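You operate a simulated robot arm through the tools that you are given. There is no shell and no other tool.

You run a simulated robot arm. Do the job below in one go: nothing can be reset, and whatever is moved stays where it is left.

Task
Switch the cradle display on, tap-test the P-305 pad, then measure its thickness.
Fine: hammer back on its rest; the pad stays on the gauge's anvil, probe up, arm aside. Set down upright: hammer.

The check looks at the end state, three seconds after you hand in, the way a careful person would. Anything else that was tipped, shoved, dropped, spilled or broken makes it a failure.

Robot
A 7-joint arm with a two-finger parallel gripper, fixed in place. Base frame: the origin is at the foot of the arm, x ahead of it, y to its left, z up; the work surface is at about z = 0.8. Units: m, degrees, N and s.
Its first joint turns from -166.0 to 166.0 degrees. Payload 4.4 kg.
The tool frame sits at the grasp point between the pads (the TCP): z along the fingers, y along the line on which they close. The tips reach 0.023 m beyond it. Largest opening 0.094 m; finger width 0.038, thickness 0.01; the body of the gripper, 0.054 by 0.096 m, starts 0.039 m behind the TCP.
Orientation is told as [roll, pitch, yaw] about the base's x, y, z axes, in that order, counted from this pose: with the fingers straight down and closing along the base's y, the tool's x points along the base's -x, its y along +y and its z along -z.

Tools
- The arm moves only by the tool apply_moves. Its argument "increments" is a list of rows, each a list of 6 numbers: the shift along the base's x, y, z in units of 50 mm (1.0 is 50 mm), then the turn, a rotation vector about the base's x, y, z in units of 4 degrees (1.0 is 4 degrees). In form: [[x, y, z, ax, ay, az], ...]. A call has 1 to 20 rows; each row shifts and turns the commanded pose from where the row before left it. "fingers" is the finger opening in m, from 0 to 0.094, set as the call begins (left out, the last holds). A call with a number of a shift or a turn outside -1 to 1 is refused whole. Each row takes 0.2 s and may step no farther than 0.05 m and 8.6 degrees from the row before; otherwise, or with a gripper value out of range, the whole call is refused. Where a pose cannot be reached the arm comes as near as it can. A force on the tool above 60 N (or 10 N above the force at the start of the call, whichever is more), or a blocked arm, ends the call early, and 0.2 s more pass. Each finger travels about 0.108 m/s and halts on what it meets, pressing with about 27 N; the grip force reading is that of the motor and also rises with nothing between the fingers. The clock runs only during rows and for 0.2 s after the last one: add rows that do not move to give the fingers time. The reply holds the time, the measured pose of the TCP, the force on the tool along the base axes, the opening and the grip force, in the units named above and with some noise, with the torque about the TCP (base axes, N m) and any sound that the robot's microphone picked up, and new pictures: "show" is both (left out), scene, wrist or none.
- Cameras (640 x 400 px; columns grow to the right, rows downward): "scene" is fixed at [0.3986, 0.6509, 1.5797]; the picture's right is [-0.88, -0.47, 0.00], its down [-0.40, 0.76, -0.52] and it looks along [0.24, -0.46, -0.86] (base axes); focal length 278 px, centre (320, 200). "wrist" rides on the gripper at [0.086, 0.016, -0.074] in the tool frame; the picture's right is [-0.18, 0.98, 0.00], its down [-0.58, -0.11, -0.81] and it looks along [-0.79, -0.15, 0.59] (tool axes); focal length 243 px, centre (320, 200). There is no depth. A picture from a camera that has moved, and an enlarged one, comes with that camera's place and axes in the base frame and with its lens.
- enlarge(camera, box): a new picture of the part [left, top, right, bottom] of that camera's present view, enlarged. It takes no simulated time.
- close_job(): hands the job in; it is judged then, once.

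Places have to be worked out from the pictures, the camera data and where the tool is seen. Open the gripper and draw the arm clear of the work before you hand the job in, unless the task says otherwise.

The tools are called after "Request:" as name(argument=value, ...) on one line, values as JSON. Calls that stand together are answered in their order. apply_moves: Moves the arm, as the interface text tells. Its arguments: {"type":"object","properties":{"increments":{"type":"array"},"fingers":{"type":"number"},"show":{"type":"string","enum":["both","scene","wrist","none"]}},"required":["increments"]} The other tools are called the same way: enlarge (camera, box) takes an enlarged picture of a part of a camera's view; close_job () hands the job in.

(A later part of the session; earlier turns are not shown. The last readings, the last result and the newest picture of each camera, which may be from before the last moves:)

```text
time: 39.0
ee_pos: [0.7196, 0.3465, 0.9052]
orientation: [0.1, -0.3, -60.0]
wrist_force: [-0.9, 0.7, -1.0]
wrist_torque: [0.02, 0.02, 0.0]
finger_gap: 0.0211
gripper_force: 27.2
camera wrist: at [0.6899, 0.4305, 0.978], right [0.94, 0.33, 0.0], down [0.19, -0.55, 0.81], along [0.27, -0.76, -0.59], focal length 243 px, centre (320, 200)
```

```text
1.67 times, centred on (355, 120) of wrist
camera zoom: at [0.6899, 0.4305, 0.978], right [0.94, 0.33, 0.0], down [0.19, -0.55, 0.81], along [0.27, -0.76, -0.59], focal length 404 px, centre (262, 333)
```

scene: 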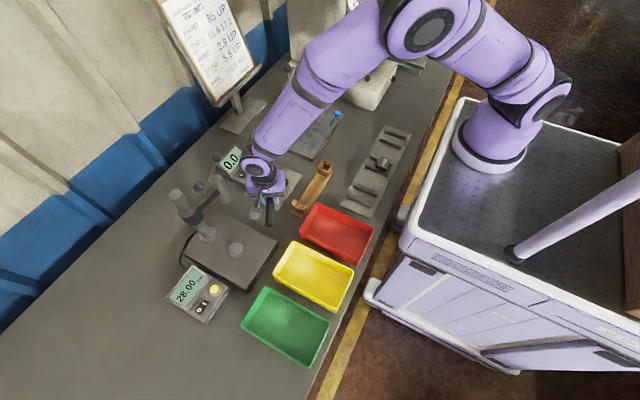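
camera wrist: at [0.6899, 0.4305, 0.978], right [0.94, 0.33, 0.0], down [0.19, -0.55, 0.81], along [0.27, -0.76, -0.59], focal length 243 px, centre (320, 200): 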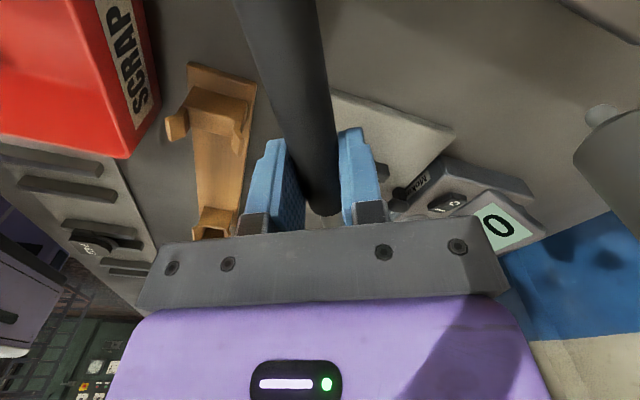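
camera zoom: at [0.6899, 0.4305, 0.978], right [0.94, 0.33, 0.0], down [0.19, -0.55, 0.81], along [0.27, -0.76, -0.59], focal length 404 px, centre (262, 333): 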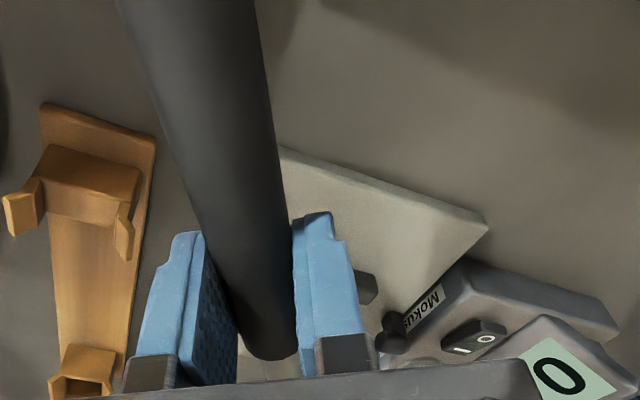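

The hammer hasn't slipped and torque is zero again. Now I do a brisk tap: 20 mm down in one row and straight back up.

Request:
apply_moves(increments=[[0, 0, -0.4, 0, 0, 0], [0, 0, 0.5, 0, 0, 0], [0, 0, 0, 0, 0, 0]], fingers=0, show="both")

Request:
enlarge(camera="scene", box=[200, 120, 320, 220])

```text
time: 39.8
ee_pos: [0.7198, 0.3477, 0.9093]
orientation: [0.0, -0.1, -60.0]
wrist_force: [0.3, -0.4, -1.4]
wrist_torque: [0.03, 0.01, 0.0]
finger_gap: 0.0214
gripper_force: 27.1
camera wrist: at [0.6897, 0.4303, 0.9817], right [0.94, 0.33, 0.0], down [0.19, -0.56, 0.81], along [0.27, -0.76, -0.59], focal length 243 px, centre (320, 200)
```

scene: 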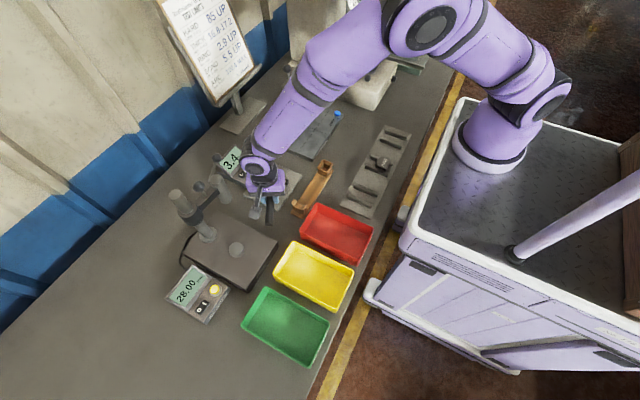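
wrist: 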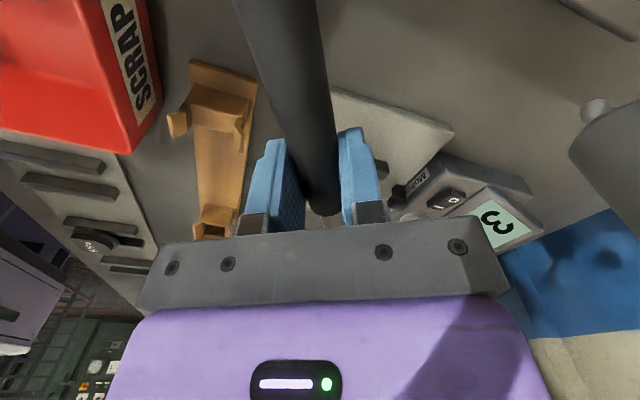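

```text
4.00 times, centred on (260, 170) of scene
camera zoom: at [0.3986, 0.6509, 1.5797], right [-0.88, -0.47, 0.0], down [-0.4, 0.76, -0.52], along [0.24, -0.46, -0.86], focal length 1113 px, centre (560, 320)
```

zoom: 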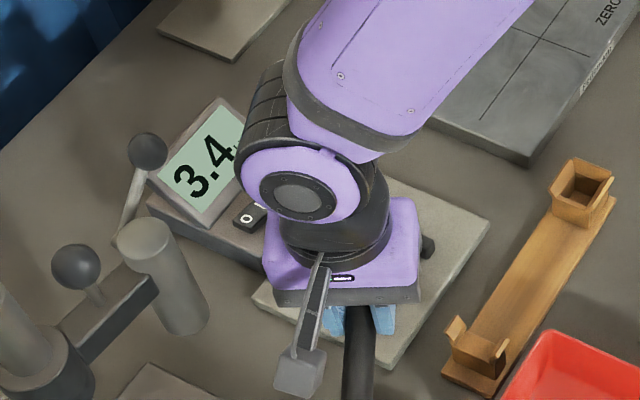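

The tap registered: the display reads 3.4 kHz (limit 2.9 up — passes). I raise the hammer and carry it back over its rest, reversing the path.

Request:
apply_moves(increments=[[0, 0, 0.96, 0, 0, 0], [-0.1665, -0.282, 0, 0, 0, -0.9375], [-0.1665, -0.282, 0, 0, 0, -0.9375], [-0.1665, -0.282, 0, 0, 0, -0.9375], [-0.1665, -0.282, 0, 0, 0, -0.9375], [-0.1665, -0.282, 0, 0, 0, -0.9375], [-0.1665, -0.282, 0, 0, 0, -0.9375], [-0.1665, -0.282, 0, 0, 0, -0.9375], [-0.1665, -0.282, 0, 0, 0, -0.9375], [0, 0, 0, 0, 0, 0]], fingers=0, show="both")

Request:
enlarge(camera="scene", box=[220, 110, 340, 220])

Request:
enlarge(camera="wrist", box=[190, 0, 450, 240])

```text
time: 42.0
ee_pos: [0.6528, 0.2347, 0.9584]
orientation: [-0.1, -0.2, -90.2]
wrist_force: [-0.2, -0.3, -1.7]
wrist_torque: [0.02, 0.0, 0.0]
finger_gap: 0.021
gripper_force: 27.5
camera wrist: at [0.6676, 0.3217, 1.0316], right [0.98, -0.19, 0.0], down [-0.11, -0.58, 0.81], along [-0.15, -0.79, -0.59], focal length 243 px, centre (320, 200)
```

scene: 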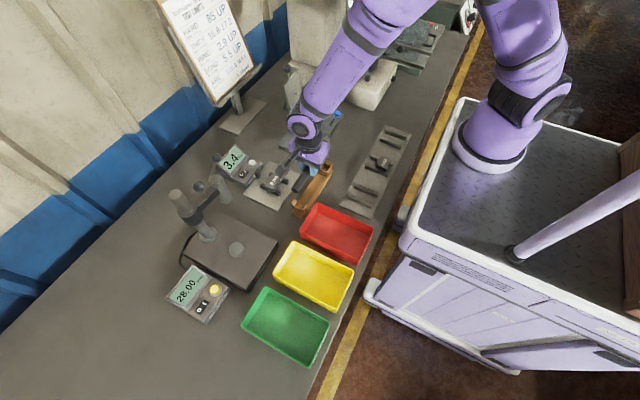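
wrist: 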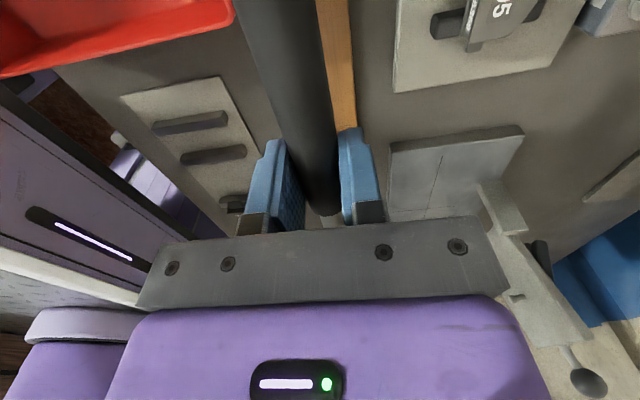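

```text
3.64 times, centred on (280, 165) of scene
camera zoom: at [0.3986, 0.6509, 1.5797], right [-0.88, -0.47, 0.0], down [-0.4, 0.76, -0.52], along [0.24, -0.46, -0.86], focal length 1012 px, centre (466, 327)
```

zoom: 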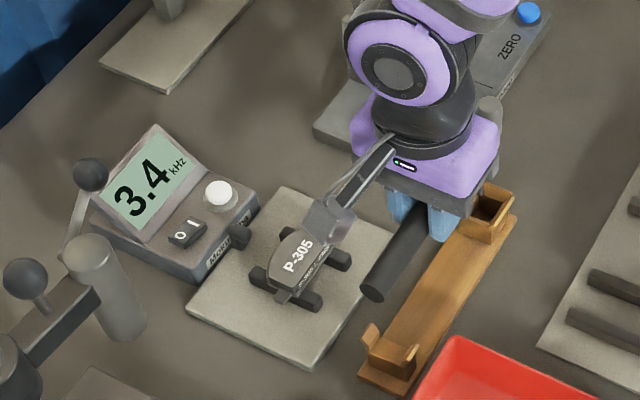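

```text
1.67 times, centred on (320, 120) of wrist
camera zoom: at [0.6676, 0.3217, 1.0316], right [0.98, -0.19, 0.0], down [-0.11, -0.58, 0.81], along [-0.15, -0.79, -0.59], focal length 404 px, centre (320, 333)
```

zoom: 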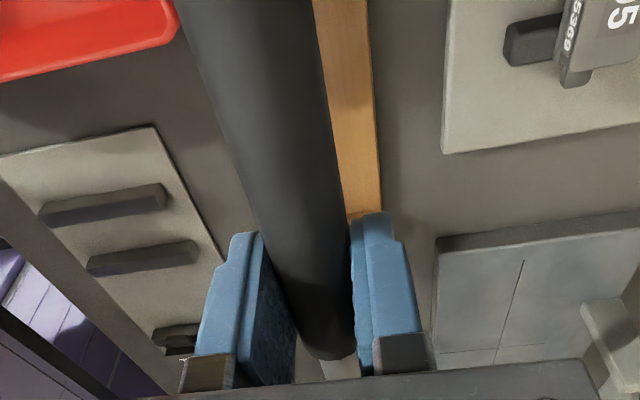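

P-305 is still in place and the hammer hangs right over the rest as when lifted. I lower it slowly, checking the force part way.

Request:
apply_moves(increments=[[0, 0, -0.4, 0, 0, 0], [0, 0, -0.6, 0, 0, 0], [0, 0, -0.3, 0, 0, 0], [0, 0, 0, 0, 0, 0]], fingers=0, show="both")

Request:
enlarge(camera="scene", box=[260, 120, 360, 220])

```text
time: 43.0
ee_pos: [0.6519, 0.2358, 0.894]
orientation: [0.1, -0.2, -90.1]
wrist_force: [0.4, 0.4, -1.1]
wrist_torque: [0.02, -0.02, 0.0]
finger_gap: 0.0212
gripper_force: 27.4
camera wrist: at [0.6665, 0.3216, 0.9674], right [0.98, -0.18, 0.0], down [-0.11, -0.58, 0.81], along [-0.15, -0.79, -0.59], focal length 243 px, centre (320, 200)
```

scene: 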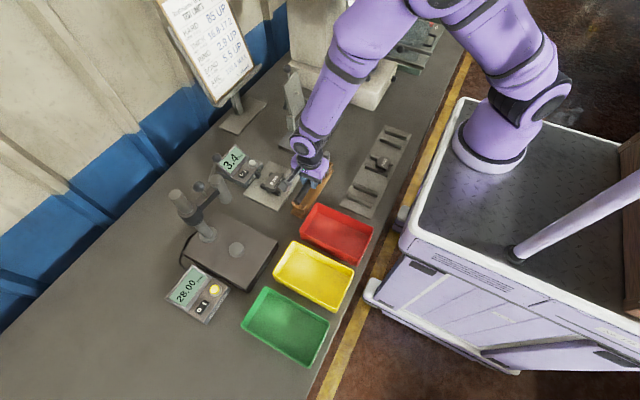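
wrist: 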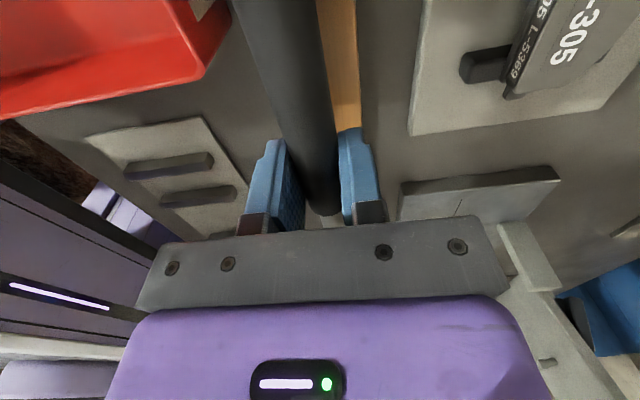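

```text
4.00 times, centred on (310, 170) of scene
camera zoom: at [0.3986, 0.6509, 1.5797], right [-0.88, -0.47, 0.0], down [-0.4, 0.76, -0.52], along [0.24, -0.46, -0.86], focal length 1113 px, centre (360, 320)
```

zoom: 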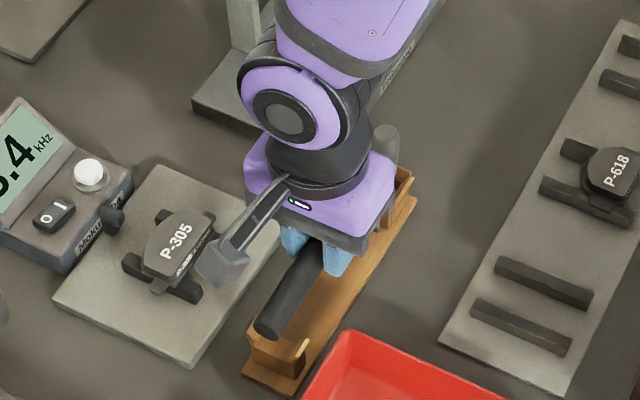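

The x reading is ~1.5 mm less than at pickup, so I correct by +1.5 mm and lower the rest of the way in small steps.

Request:
apply_moves(increments=[[0.03, 0, -0.2, 0, 0, 0], [0, 0, -0.2, 0, 0, 0], [0, 0, 0, 0, 0, 0]], fingers=0, show="none")

Request:
apply_moves(increments=[[0, 0, -0.2, 0, 0, 0], [0, 0, -0.12, 0, 0, 0], [0, 0, 0, 0, 0, 0]], fingers=0, show="wrist")

```text
time: 43.8
ee_pos: [0.654, 0.2344, 0.8749]
orientation: [0.0, -0.2, -89.9]
wrist_force: [-0.3, 0.2, -1.6]
wrist_torque: [-0.02, 0.0, 0.01]
finger_gap: 0.0211
gripper_force: 26.9
```

```text
time: 44.6
ee_pos: [0.6543, 0.2344, 0.8569]
orientation: [0.1, -0.3, -90.0]
wrist_force: [-0.4, -0.9, -1.6]
wrist_torque: [0.02, 0.0, -0.02]
finger_gap: 0.0211
gripper_force: 27.2
camera wrist: at [0.6694, 0.3211, 0.9312], right [0.98, -0.18, 0.0], down [-0.11, -0.58, 0.81], along [-0.15, -0.8, -0.59], focal length 243 px, centre (320, 200)
```

wrist: 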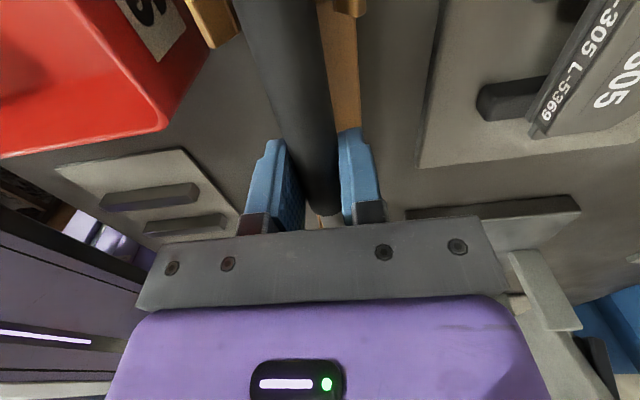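

Going down freely in the socket; 4 mm remain. I lower the last bit until it takes weight.

Request:
apply_moves(increments=[[0, 0, -0.05, 0, 0, 0], [0, 0, -0.04, 0, 0, 0], [0, 0, 0, 0, 0, 0]], fingers=0, show="none")

```text
time: 45.4
ee_pos: [0.6537, 0.2336, 0.8539]
orientation: [-0.1, -0.2, -89.9]
wrist_force: [-1.8, -5.1, 11.2]
wrist_torque: [0.9, 0.05, 0.19]
finger_gap: 0.0214
gripper_force: 27.5
```

The butt end is seated on its bracket (12 N there). I open the fingers to let the hammer settle.

Request:
apply_moves(increments=[[0, 0, 0.02, 0, 0, 0], [0, 0, 0, 0, 0, 0], [0, 0, 0, 0, 0, 0]], fingers=0.06, show="both")

Request:
enlarge(camera="wrist", box=[190, 0, 450, 240])

Request:
enlarge(camera="scene", box=[270, 130, 350, 220])

```text
time: 46.2
ee_pos: [0.6548, 0.2347, 0.8539]
orientation: [0.0, -0.3, -90.0]
wrist_force: [0.3, 0.3, 0.6]
wrist_torque: [0.01, 0.0, -0.02]
finger_gap: 0.06
gripper_force: 0.0
camera wrist: at [0.6695, 0.3218, 0.9275], right [0.98, -0.18, 0.0], down [-0.11, -0.58, 0.81], along [-0.15, -0.8, -0.59], focal length 243 px, centre (320, 200)
```

scene: 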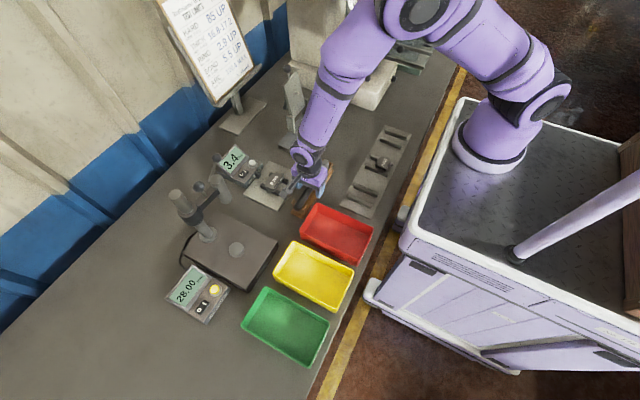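
wrist: 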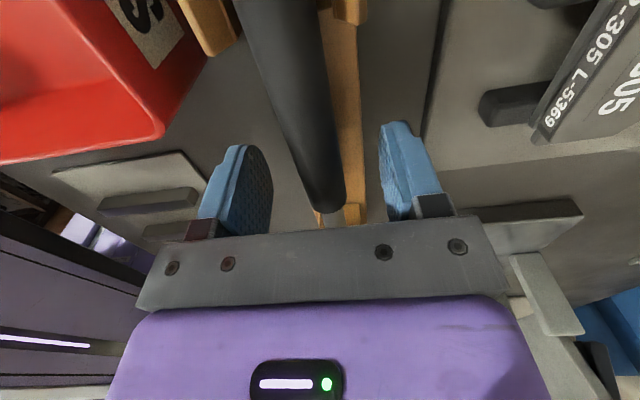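

```text
1.67 times, centred on (320, 120) of wrist
camera zoom: at [0.6695, 0.3218, 0.9275], right [0.98, -0.18, 0.0], down [-0.11, -0.58, 0.81], along [-0.15, -0.8, -0.59], focal length 404 px, centre (320, 333)
```

zoom: 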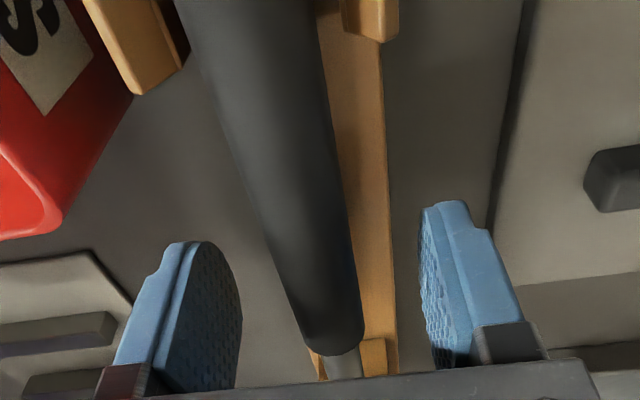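

```text
4.44 times, centred on (310, 175) of scene
camera zoom: at [0.3986, 0.6509, 1.5797], right [-0.88, -0.47, 0.0], down [-0.4, 0.76, -0.52], along [0.24, -0.46, -0.86], focal length 1237 px, centre (364, 311)
```

zoom: 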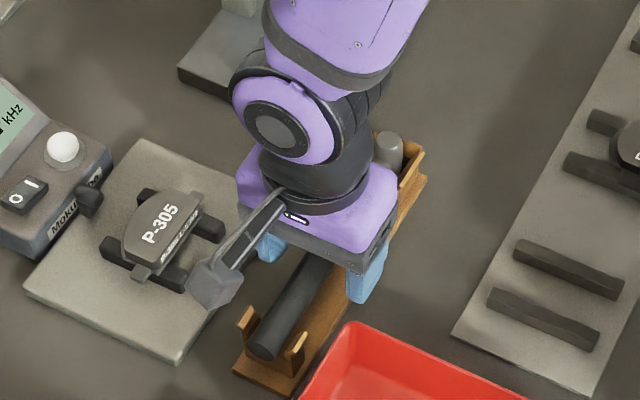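

The hammer lies back on both supports as before. I raise straight up and check it from above.

Request:
apply_moves(increments=[[0, 0, 0.4, 0, 0, 0], [0, 0, 0.8, 0, 0, 0], [0, 0, 0.8, 0, 0, 0], [0, 0, 0.9, 0, 0, 0], [0, 0, 0, 0, 0, 0]], fingers=0.06, show="both")

Request:
enlarge(camera="wrist", box=[250, 0, 420, 170])

Request:
enlarge(camera="scene", box=[270, 130, 350, 220])

```text
time: 47.4
ee_pos: [0.6544, 0.2355, 0.998]
orientation: [0.1, -0.3, -90.0]
wrist_force: [-0.4, -0.4, 0.5]
wrist_torque: [0.0, 0.04, -0.02]
finger_gap: 0.0601
gripper_force: 0.1
camera wrist: at [0.6691, 0.3223, 1.0723], right [0.98, -0.18, 0.0], down [-0.11, -0.58, 0.81], along [-0.15, -0.8, -0.59], focal length 243 px, centre (320, 200)
```

scene: 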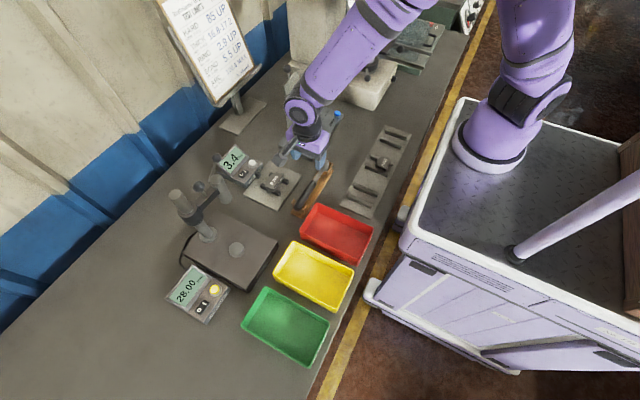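
wrist: 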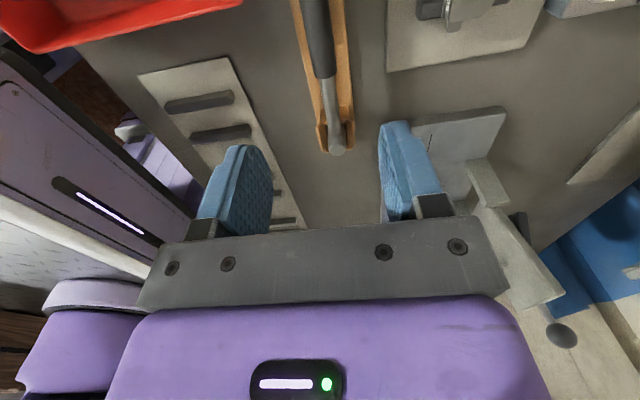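

```text
2.35 times, centred on (335, 85) of wrist
camera zoom: at [0.6691, 0.3223, 1.0723], right [0.98, -0.18, 0.0], down [-0.11, -0.58, 0.81], along [-0.15, -0.8, -0.59], focal length 571 px, centre (285, 471)
```

zoom: 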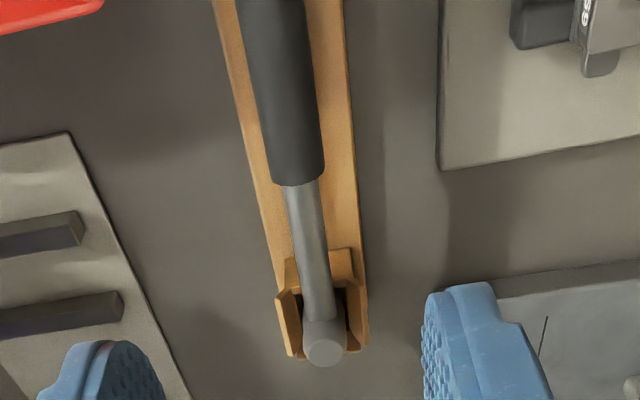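

```text
4.44 times, centred on (310, 175) of scene
camera zoom: at [0.3986, 0.6509, 1.5797], right [-0.88, -0.47, 0.0], down [-0.4, 0.76, -0.52], along [0.24, -0.46, -0.86], focal length 1237 px, centre (364, 311)
```

zoom: 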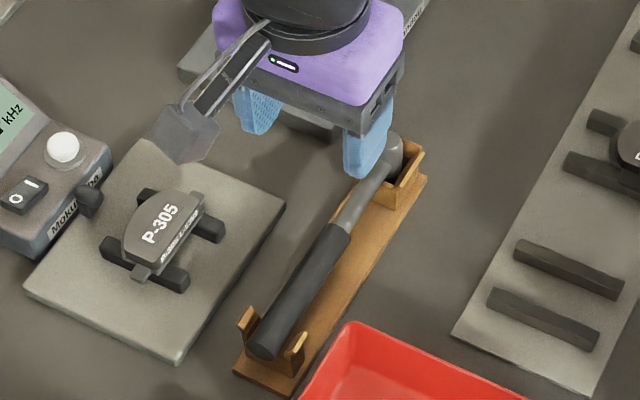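

The hammer is back exactly as it was. I rotate the tool back to 0° yaw at this place.

Request:
apply_moves(increments=[[0, 0, 0, 0, 0, 1], [0, 0, 0, 0, 0, 1], [0, 0, 0, 0, 0, 1], [0, 0, 0, 0, 0, 1], [0, 0, 0, 0, 0, 1], [0, 0, 0, 0, 0, 1], [0, 0, 0, 0, 0, 1], [0, 0, 0, 0, 0, 1], [0, 0, 0, 0, 0, 1], [0, 0, 0, 0, 0, 1], [0, 0, 0, 0, 0, 1], [0, 0, 0, 0, 0, 1], [0, 0, 0, 0, 0, 1], [0, 0, 0, 0, 0, 1], [0, 0, 0, 0, 0, 1], [0, 0, 0, 0, 0, 1], [0, 0, 0, 0, 0, 1], [0, 0, 0, 0, 0, 1], [0, 0, 0, 0, 0, 1], [0, 0, 0, 0, 0, 1]], fingers=0.094, show="none")

Request:
apply_moves(increments=[[0.2, 0.1, 0, 0, 0, 1], [0.4, 0.1, 0, 0, 0, 1], [0.5, 0.1, 0, 0, 0, 0.5], [0.5, 0.1, 0, 0, 0, 0], [0.55, 0.1, -0.3, 0, 0, 0], [0, 0, -0.5, 0, 0, 0], [0, 0, 0, 0, 0, 0]], fingers=0.094, show="both")

Request:
enlarge(camera="wrist", box=[210, 0, 430, 140])

```text
time: 51.6
ee_pos: [0.655, 0.2346, 1.0006]
orientation: [0.0, -0.2, -10.0]
wrist_force: [0.7, 0.3, 0.2]
wrist_torque: [0.01, -0.01, 0.0]
finger_gap: 0.094
gripper_force: 0.0
```

```text
time: 53.2
ee_pos: [0.7634, 0.2604, 0.9605]
orientation: [0.0, 0.0, -0.1]
wrist_force: [0.2, 0.0, -0.4]
wrist_torque: [0.01, 0.0, 0.0]
finger_gap: 0.0943
gripper_force: 0.0
camera wrist: at [0.675, 0.2765, 1.0333], right [0.18, 0.98, 0.0], down [0.58, -0.11, 0.81], along [0.8, -0.15, -0.59], focal length 243 px, centre (320, 200)
```

scene: 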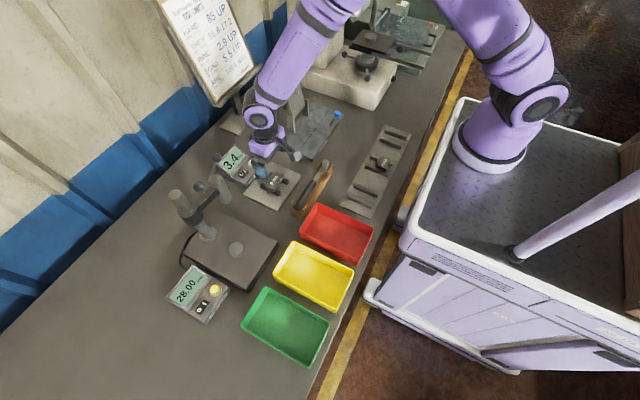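
wrist: 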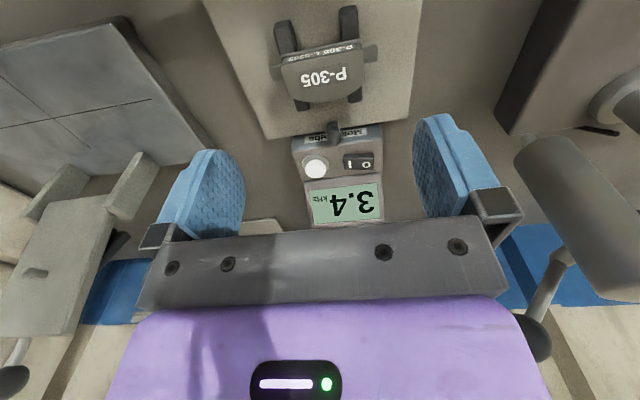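

```text
2.86 times, centred on (320, 70) of wrist
camera zoom: at [0.675, 0.2765, 1.0333], right [0.18, 0.98, 0.0], down [0.58, -0.11, 0.81], along [0.8, -0.15, -0.59], focal length 693 px, centre (320, 571)
```

zoom: 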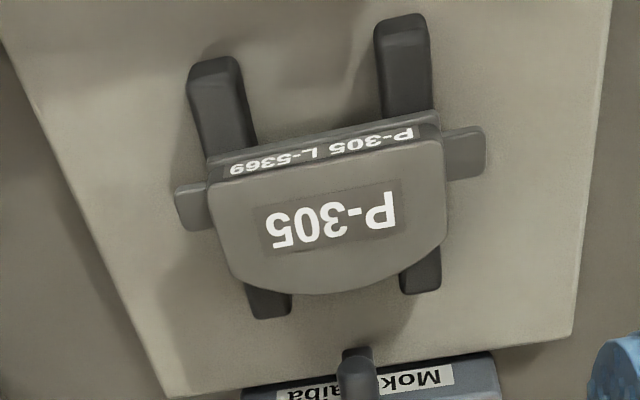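

The pad hasn't shifted: ears centred at (0.764, 0.2617). I align to it and descend beside the ears.

Request:
apply_moves(increments=[[0, 0.024, -0.8, 0, 0, 0], [0, 0, -0.8, 0, 0, 0], [0, 0, -0.2, 0, 0, 0], [0, 0, 0, 0, 0, 0]], fingers=0.094, show="wrist")

Request:
enlarge(camera="wrist", box=[140, 20, 520, 260])

```text
time: 54.2
ee_pos: [0.7625, 0.261, 0.869]
orientation: [0.0, -0.3, -0.1]
wrist_force: [-1.0, -0.8, 0.1]
wrist_torque: [0.01, -0.01, 0.0]
finger_gap: 0.094
gripper_force: 0.1
camera wrist: at [0.6745, 0.2778, 0.9417], right [0.18, 0.98, 0.0], down [0.58, -0.11, 0.81], along [0.8, -0.15, -0.59], focal length 243 px, centre (320, 200)
```

wrist: 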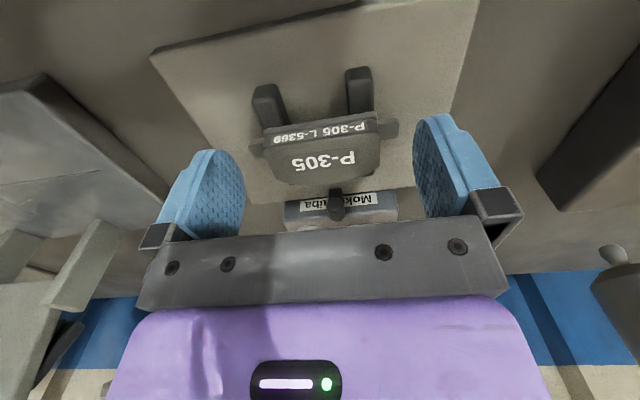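

```text
1.67 times, centred on (330, 140) of wrist
camera zoom: at [0.6745, 0.2778, 0.9417], right [0.18, 0.98, 0.0], down [0.58, -0.11, 0.81], along [0.8, -0.15, -0.59], focal length 404 px, centre (303, 300)
```

zoom: 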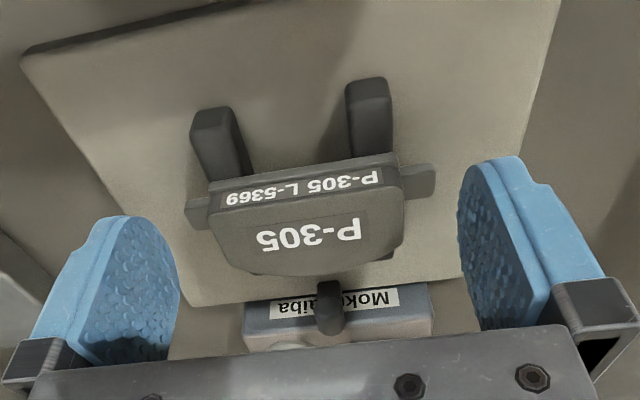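

Ears at y 0.219–0.305 (centre ≈0.262). A small +0.8 mm nudge, then down to grip height.

Request:
apply_moves(increments=[[0, 0.016, -0.2, 0, 0, 0], [0, 0, -0.15, 0, 0, 0], [0, 0, -0.12, 0, 0, 0], [0, 0, 0, 0, 0, 0]], fingers=0.094, show="wrist")

Request:
enlarge(camera="wrist", box=[140, 20, 520, 260])

```text
time: 55.2
ee_pos: [0.7631, 0.2616, 0.8443]
orientation: [0.0, -0.2, 0.0]
wrist_force: [0.0, -0.7, 0.5]
wrist_torque: [-0.03, 0.01, 0.0]
finger_gap: 0.094
gripper_force: 0.0
camera wrist: at [0.6751, 0.278, 0.9178], right [0.18, 0.98, 0.0], down [0.58, -0.11, 0.81], along [0.79, -0.15, -0.59], focal length 243 px, centre (320, 200)
```

wrist: 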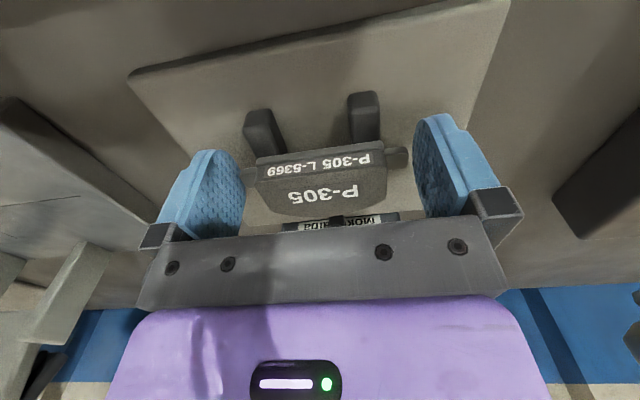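

```text
1.67 times, centred on (330, 140) of wrist
camera zoom: at [0.6751, 0.278, 0.9178], right [0.18, 0.98, 0.0], down [0.58, -0.11, 0.81], along [0.79, -0.15, -0.59], focal length 404 px, centre (303, 300)
```

zoom: 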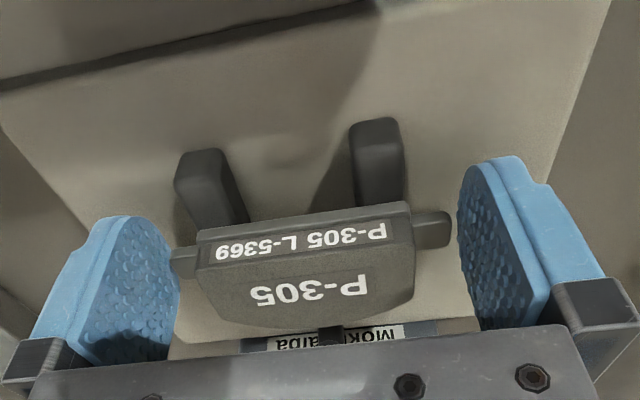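

Both ears are between the fingers. I close and then lift.

Request:
apply_moves(increments=[[0, 0, 0, 0, 0, 0], [0, 0, 0, 0, 0, 0], [0, 0, 0, 0, 0, 0]], fingers=0.07, show="none")

Request:
apply_moves(increments=[[0, 0, 0.1, 0, 0, 0], [0, 0, 0.2, 0, 0, 0], [0, 0, 0.5, 0, 0, 0], [0, 0, 0.8, 0, 0, 0], [0, 0, 0.8, 0, 0, 0], [0, 0, 0, 0, 0, 0]], fingers=0.07, show="both")

Request:
enlarge(camera="wrist", box=[140, 20, 520, 260])

```text
time: 56.0
ee_pos: [0.7634, 0.2619, 0.8433]
orientation: [0.0, -0.1, 0.0]
wrist_force: [0.1, 0.0, -0.2]
wrist_torque: [0.03, 0.0, 0.05]
finger_gap: 0.0875
gripper_force: 27.2
```

```text
time: 57.4
ee_pos: [0.7638, 0.2623, 0.9673]
orientation: [0.0, -0.2, 0.1]
wrist_force: [-0.2, 1.0, -1.5]
wrist_torque: [-0.02, 0.02, 0.01]
finger_gap: 0.0872
gripper_force: 27.2
camera wrist: at [0.6762, 0.2785, 1.0408], right [0.18, 0.98, 0.0], down [0.58, -0.11, 0.81], along [0.79, -0.15, -0.59], focal length 243 px, centre (320, 200)
```

scene: 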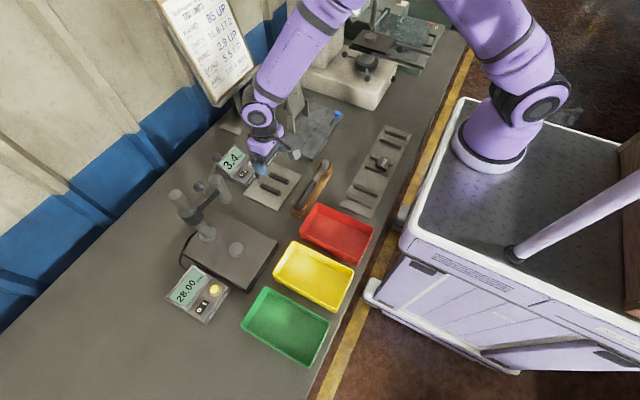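
wrist: 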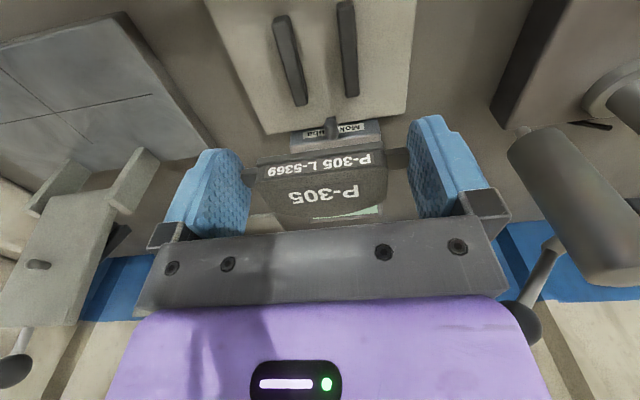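

```text
1.67 times, centred on (330, 140) of wrist
camera zoom: at [0.6762, 0.2785, 1.0408], right [0.18, 0.98, 0.0], down [0.58, -0.11, 0.81], along [0.79, -0.15, -0.59], focal length 404 px, centre (303, 300)
```

zoom: 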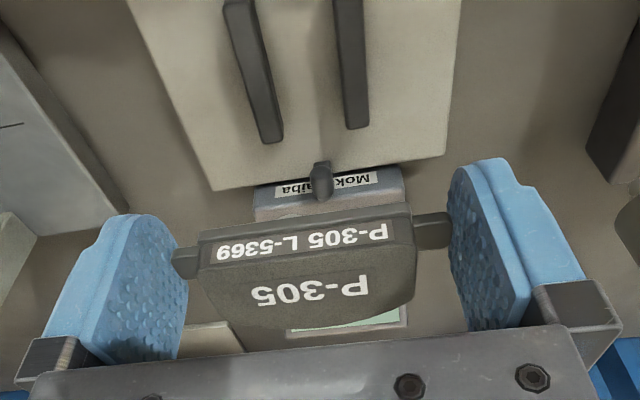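

P-305 is held level again. I move it back in -x, then along +y in front of the gauge, staying clear of the probe and levers.

Request:
apply_moves(increments=[[-0.9, 0, 0, 0, 0, 0], [-0.9, 0, 0, 0, 0, 0], [-0.9, 0, 0, 0, 0, 0], [0, 0.84, 0, 0, 0, 0], [0, 0.84, 0, 0, 0, 0], [0, 0.84, 0, 0, 0, 0], [0, 0.84, 0, 0, 0, 0], [0, 0.84, 0, 0, 0, 0], [0, 0.84, 0, 0, 0, 0], [0, 0, 0, 0, 0, 0]], fingers=0.07, show="both")

Request:
enlarge(camera="wrist", box=[140, 0, 520, 240])

Request:
enlarge(camera="scene", box=[160, 150, 320, 290])

```text
time: 59.6
ee_pos: [0.6297, 0.514, 0.9656]
orientation: [0.0, -0.2, 0.1]
wrist_force: [0.3, -0.4, -1.6]
wrist_torque: [0.0, 0.04, -0.01]
finger_gap: 0.0877
gripper_force: 27.2
camera wrist: at [0.5413, 0.5308, 1.0408], right [0.18, 0.98, 0.0], down [0.58, -0.11, 0.81], along [0.79, -0.15, -0.59], focal length 243 px, centre (320, 200)
```

scene: 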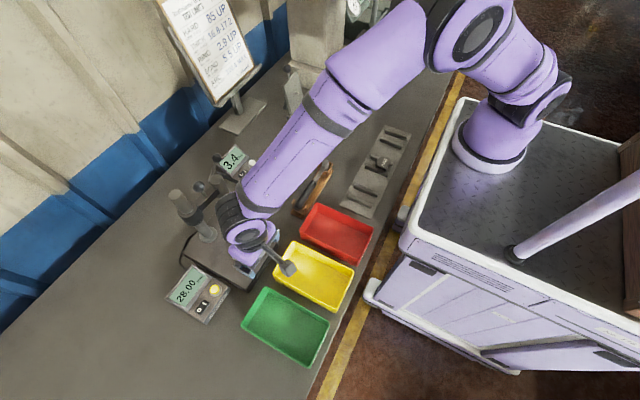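
wrist: 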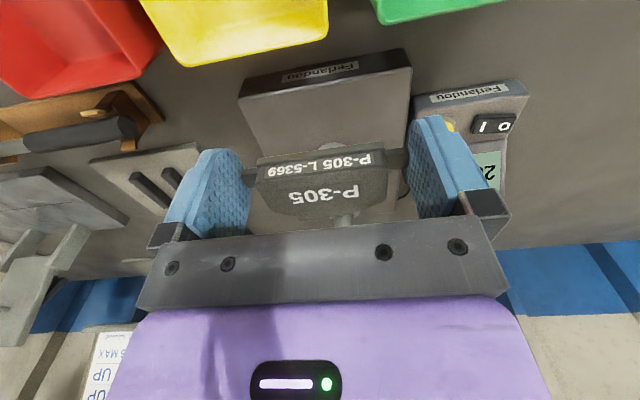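

```text
1.67 times, centred on (330, 120) of wrist
camera zoom: at [0.5413, 0.5308, 1.0408], right [0.18, 0.98, 0.0], down [0.58, -0.11, 0.81], along [0.79, -0.15, -0.59], focal length 404 px, centre (303, 333)
```

zoom: 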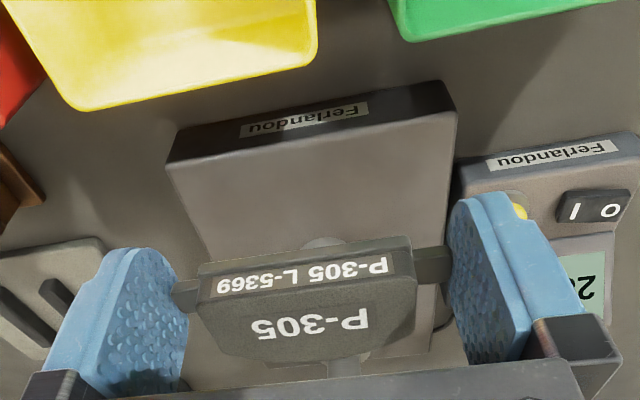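

```text
2.86 times, centred on (240, 220) of scene
camera zoom: at [0.3986, 0.6509, 1.5797], right [-0.88, -0.47, 0.0], down [-0.4, 0.76, -0.52], along [0.24, -0.46, -0.86], focal length 795 px, centre (549, 143)
```

zoom: 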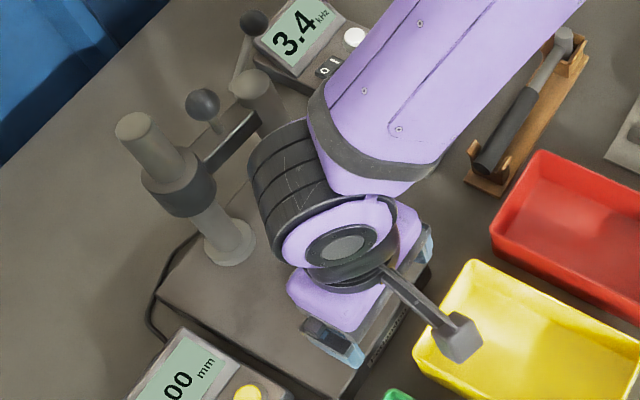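

From earlier views I triangulated the anvil top at about (0.731, 0.512, 0.854). I advance in +x part way to view it under the pad and check the clearance to the column.

Request:
apply_moves(increments=[[0.5, 0, 0, 0, 0, 0], [0.5, 0, 0, 0, 0, 0], [0, 0, 0, 0, 0, 0]], fingers=0.07, show="both")

Request:
enlarge(camera="wrist", box=[140, 0, 520, 240])

Request:
enlarge(camera="scene", box=[160, 150, 320, 290])

```text
time: 60.4
ee_pos: [0.6782, 0.5103, 0.9651]
orientation: [-0.1, -0.1, 0.0]
wrist_force: [-0.1, 0.1, -1.7]
wrist_torque: [-0.02, -0.02, -0.01]
finger_gap: 0.0874
gripper_force: 27.7
camera wrist: at [0.5901, 0.5281, 1.0395], right [0.18, 0.98, 0.0], down [0.58, -0.11, 0.81], along [0.79, -0.15, -0.59], focal length 243 px, centre (320, 200)
```

scene: 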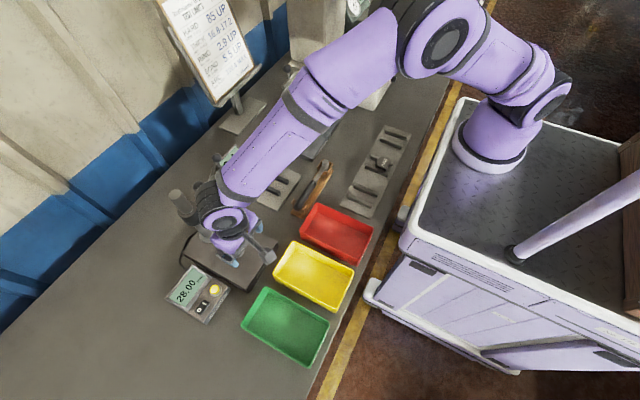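
wrist: 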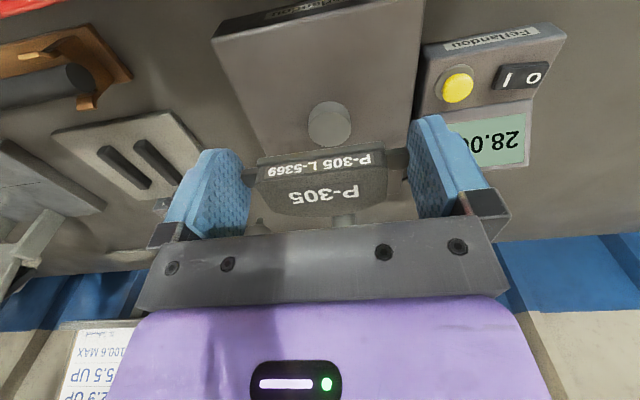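

```text
1.67 times, centred on (330, 120) of wrist
camera zoom: at [0.5901, 0.5281, 1.0395], right [0.18, 0.98, 0.0], down [0.58, -0.11, 0.81], along [0.79, -0.15, -0.59], focal length 404 px, centre (303, 333)
```

zoom: 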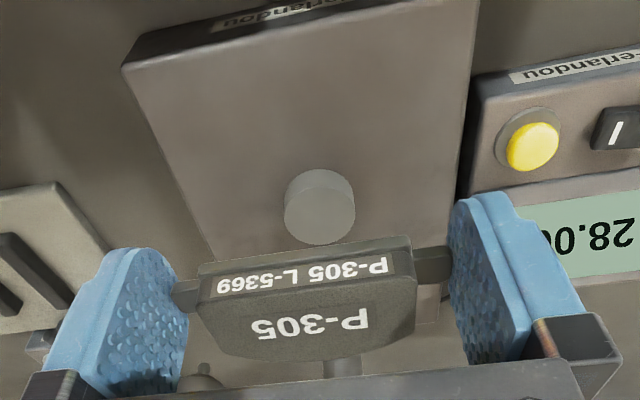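

```text
2.86 times, centred on (240, 220) of scene
camera zoom: at [0.3986, 0.6509, 1.5797], right [-0.88, -0.47, 0.0], down [-0.4, 0.76, -0.52], along [0.24, -0.46, -0.86], focal length 795 px, centre (549, 143)
```

zoom: 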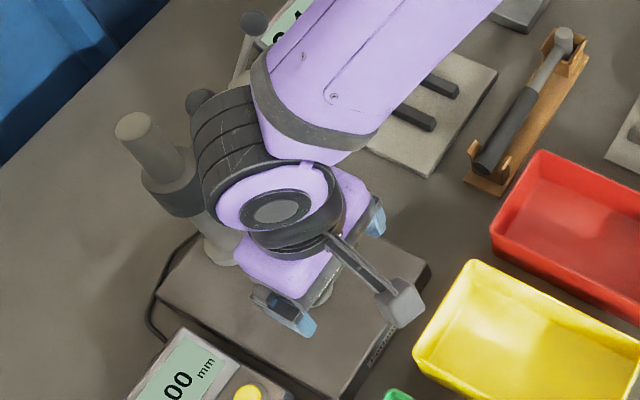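

The anvil is visible now: top centre (0.731, 0.512), ⌀≈39 mm, z≈0.854. The wrist clears the column. I move the pad over the anvil centre (TCP x≈0.725).

Request:
apply_moves(increments=[[0.5, 0.01, 0, 0, 0, 0], [0.43, 0.01, 0, 0, 0, 0], [0, 0, 0, 0, 0, 0], [0, 0, 0, 0, 0, 0]], fingers=0.07, show="both")

Request:
enlarge(camera="wrist", box=[140, 0, 520, 240])

Request:
enlarge(camera="scene", box=[160, 150, 320, 290])

```text
time: 61.4
ee_pos: [0.7257, 0.5138, 0.9676]
orientation: [0.0, -0.2, 0.1]
wrist_force: [0.3, -0.9, -1.9]
wrist_torque: [-0.02, 0.0, 0.0]
finger_gap: 0.0877
gripper_force: 27.0
camera wrist: at [0.637, 0.5304, 1.0398], right [0.18, 0.98, 0.0], down [0.58, -0.11, 0.81], along [0.79, -0.15, -0.59], focal length 243 px, centre (320, 200)
```

scene: 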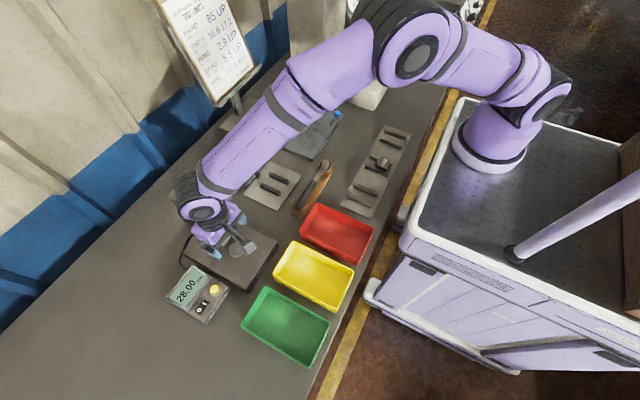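
wrist: 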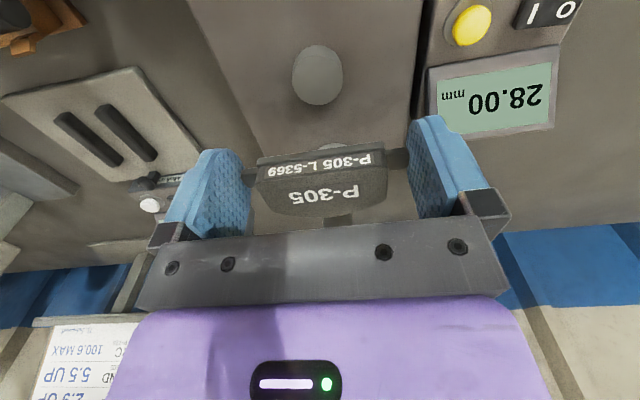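

```text
1.67 times, centred on (330, 120) of wrist
camera zoom: at [0.637, 0.5304, 1.0398], right [0.18, 0.98, 0.0], down [0.58, -0.11, 0.81], along [0.79, -0.15, -0.59], focal length 404 px, centre (303, 333)
```

zoom: 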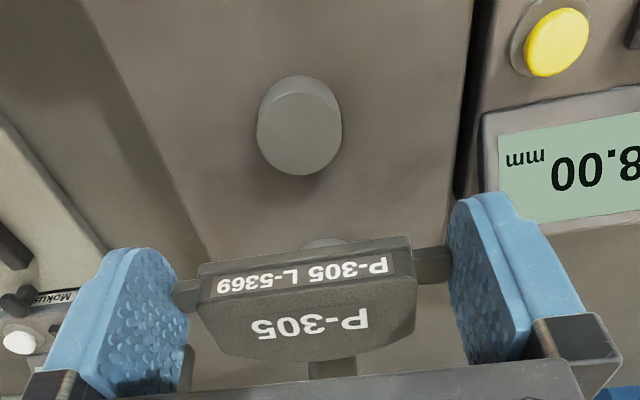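

```text
2.86 times, centred on (240, 220) of scene
camera zoom: at [0.3986, 0.6509, 1.5797], right [-0.88, -0.47, 0.0], down [-0.4, 0.76, -0.52], along [0.24, -0.46, -0.86], focal length 795 px, centre (549, 143)
```

zoom: 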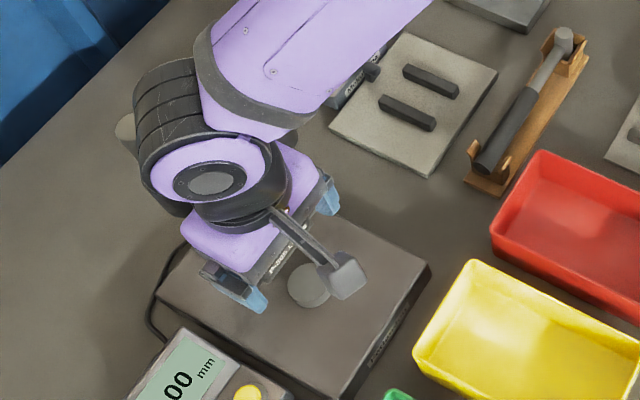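

Pad is over the anvil with ~4 cm clearance between wrist and column. I trim ~1.5 mm in x and y and lower to just above the anvil.

Request:
apply_moves(increments=[[-0.03, -0.03, -0.5, 0, 0, 0], [0, 0, -0.6, 0, 0, 0], [0, 0, -0.5, 0, 0, 0], [0, 0, 0, 0, 0, 0]], fingers=0.07, show="both")

Request:
enlarge(camera="wrist", box=[140, 0, 520, 240])

Request:
enlarge(camera="scene", box=[160, 150, 320, 290])

```text
time: 62.4
ee_pos: [0.7227, 0.5114, 0.886]
orientation: [0.0, -0.1, 0.0]
wrist_force: [0.4, -0.3, -1.5]
wrist_torque: [0.0, 0.03, -0.03]
finger_gap: 0.0876
gripper_force: 27.3
camera wrist: at [0.6349, 0.5292, 0.9591], right [0.18, 0.98, 0.0], down [0.58, -0.11, 0.81], along [0.8, -0.15, -0.59], focal length 243 px, centre (320, 200)
```

scene: 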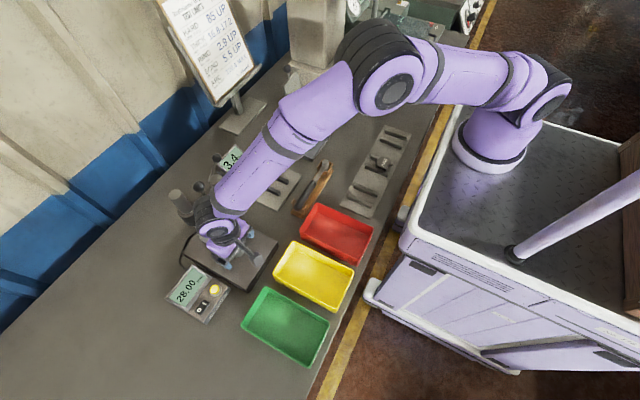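
wrist: 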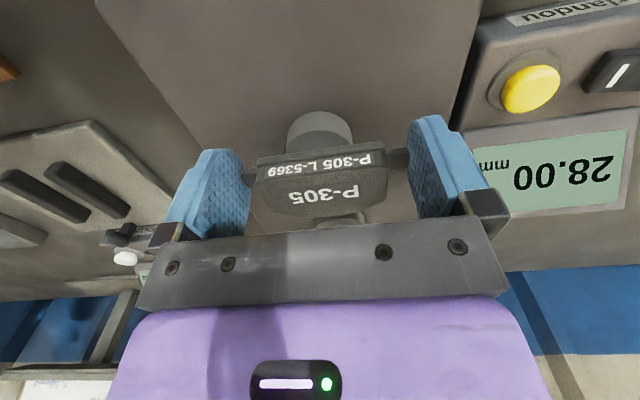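

```text
1.67 times, centred on (330, 120) of wrist
camera zoom: at [0.6349, 0.5292, 0.9591], right [0.18, 0.98, 0.0], down [0.58, -0.11, 0.81], along [0.8, -0.15, -0.59], focal length 404 px, centre (303, 333)
```

zoom: 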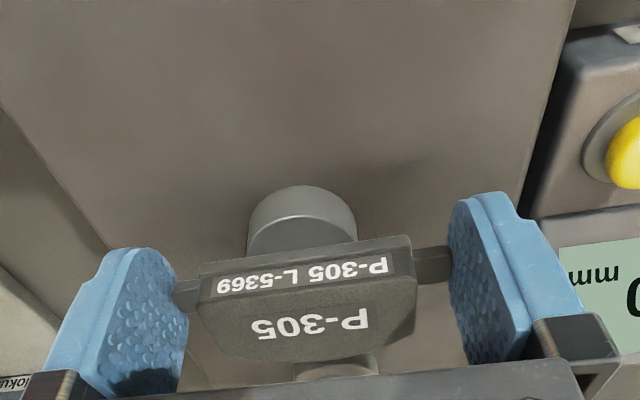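

```text
2.86 times, centred on (240, 220) of scene
camera zoom: at [0.3986, 0.6509, 1.5797], right [-0.88, -0.47, 0.0], down [-0.4, 0.76, -0.52], along [0.24, -0.46, -0.86], focal length 795 px, centre (549, 143)
```

zoom: 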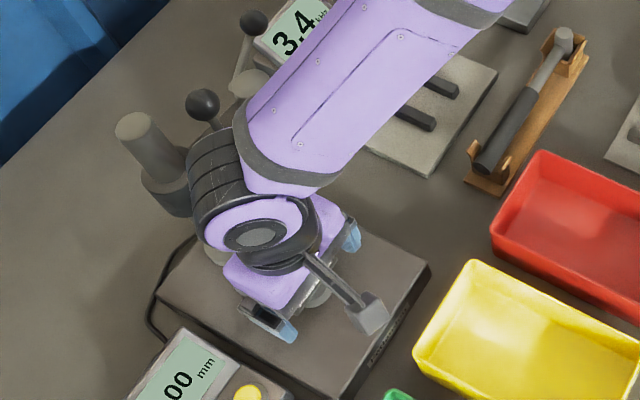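

Well aligned over the anvil (y within 1 mm). I lower in small steps looking for the contact force.

Request:
apply_moves(increments=[[0.03, 0, -0.1, 0, 0, 0], [0, 0, -0.08, 0, 0, 0], [0, 0, 0, 0, 0, 0]], fingers=0.07, show="none")

Request:
apply_moves(increments=[[0, 0, -0.04, 0, 0, 0], [0, 0, 0, 0, 0, 0]], fingers=0.07, show="wrist")

```text
time: 63.2
ee_pos: [0.7229, 0.5134, 0.8766]
orientation: [0.0, -0.2, 0.0]
wrist_force: [0.1, 0.7, -1.9]
wrist_torque: [-0.02, 0.01, 0.0]
finger_gap: 0.0875
gripper_force: 27.4
```

```text
time: 63.8
ee_pos: [0.7233, 0.5112, 0.8763]
orientation: [0.0, -0.2, 0.1]
wrist_force: [-1.1, 0.1, -2.0]
wrist_torque: [0.0, 0.05, -0.02]
finger_gap: 0.0875
gripper_force: 27.1
camera wrist: at [0.6361, 0.5294, 0.9478], right [0.18, 0.98, 0.0], down [0.58, -0.11, 0.81], along [0.79, -0.15, -0.59], focal length 243 px, centre (320, 200)
```

wrist: 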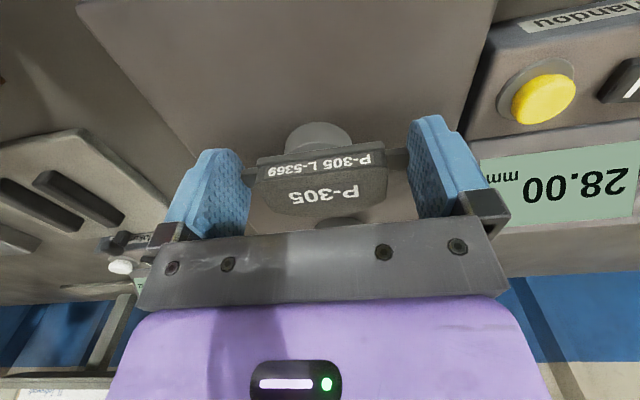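

Still no contact at z≈0.876. I keep lowering in 2 mm steps.

Request:
apply_moves(increments=[[0, 0, -0.04, 0, 0, 0], [0, 0, -0.04, 0, 0, 0], [0, 0, 0, 0, 0, 0]], fingers=0.07, show="none")

Request:
apply_moves(increments=[[0, 0, -0.02, 0, 0, 0], [0, 0, -0.02, 0, 0, 0], [0, 0, 0, 0, 0, 0]], fingers=0.07, show="wrist")

```text
time: 64.6
ee_pos: [0.7237, 0.5131, 0.8722]
orientation: [0.1, -0.3, 0.0]
wrist_force: [-2.5, -2.6, 14.8]
wrist_torque: [-0.09, -0.08, -0.04]
finger_gap: 0.0876
gripper_force: 27.0
```

```text
time: 65.4
ee_pos: [0.7253, 0.5125, 0.87]
orientation: [0.2, -0.4, 0.0]
wrist_force: [0.6, -2.2, 20.3]
wrist_torque: [-0.06, -0.16, 0.01]
finger_gap: 0.0873
gripper_force: 27.2
camera wrist: at [0.6365, 0.5293, 0.9431], right [0.18, 0.98, 0.0], down [0.58, -0.11, 0.81], along [0.8, -0.15, -0.59], focal length 243 px, centre (320, 200)
```

wrist: 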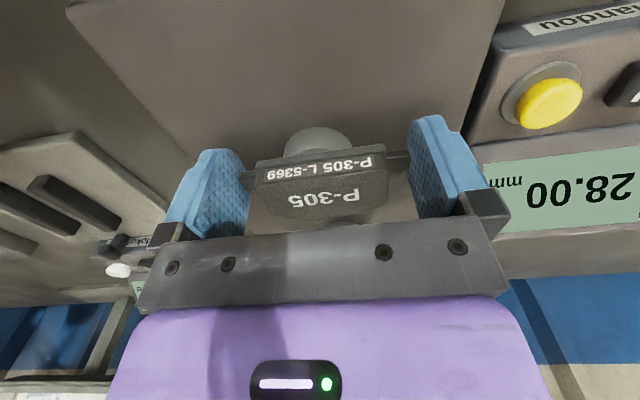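

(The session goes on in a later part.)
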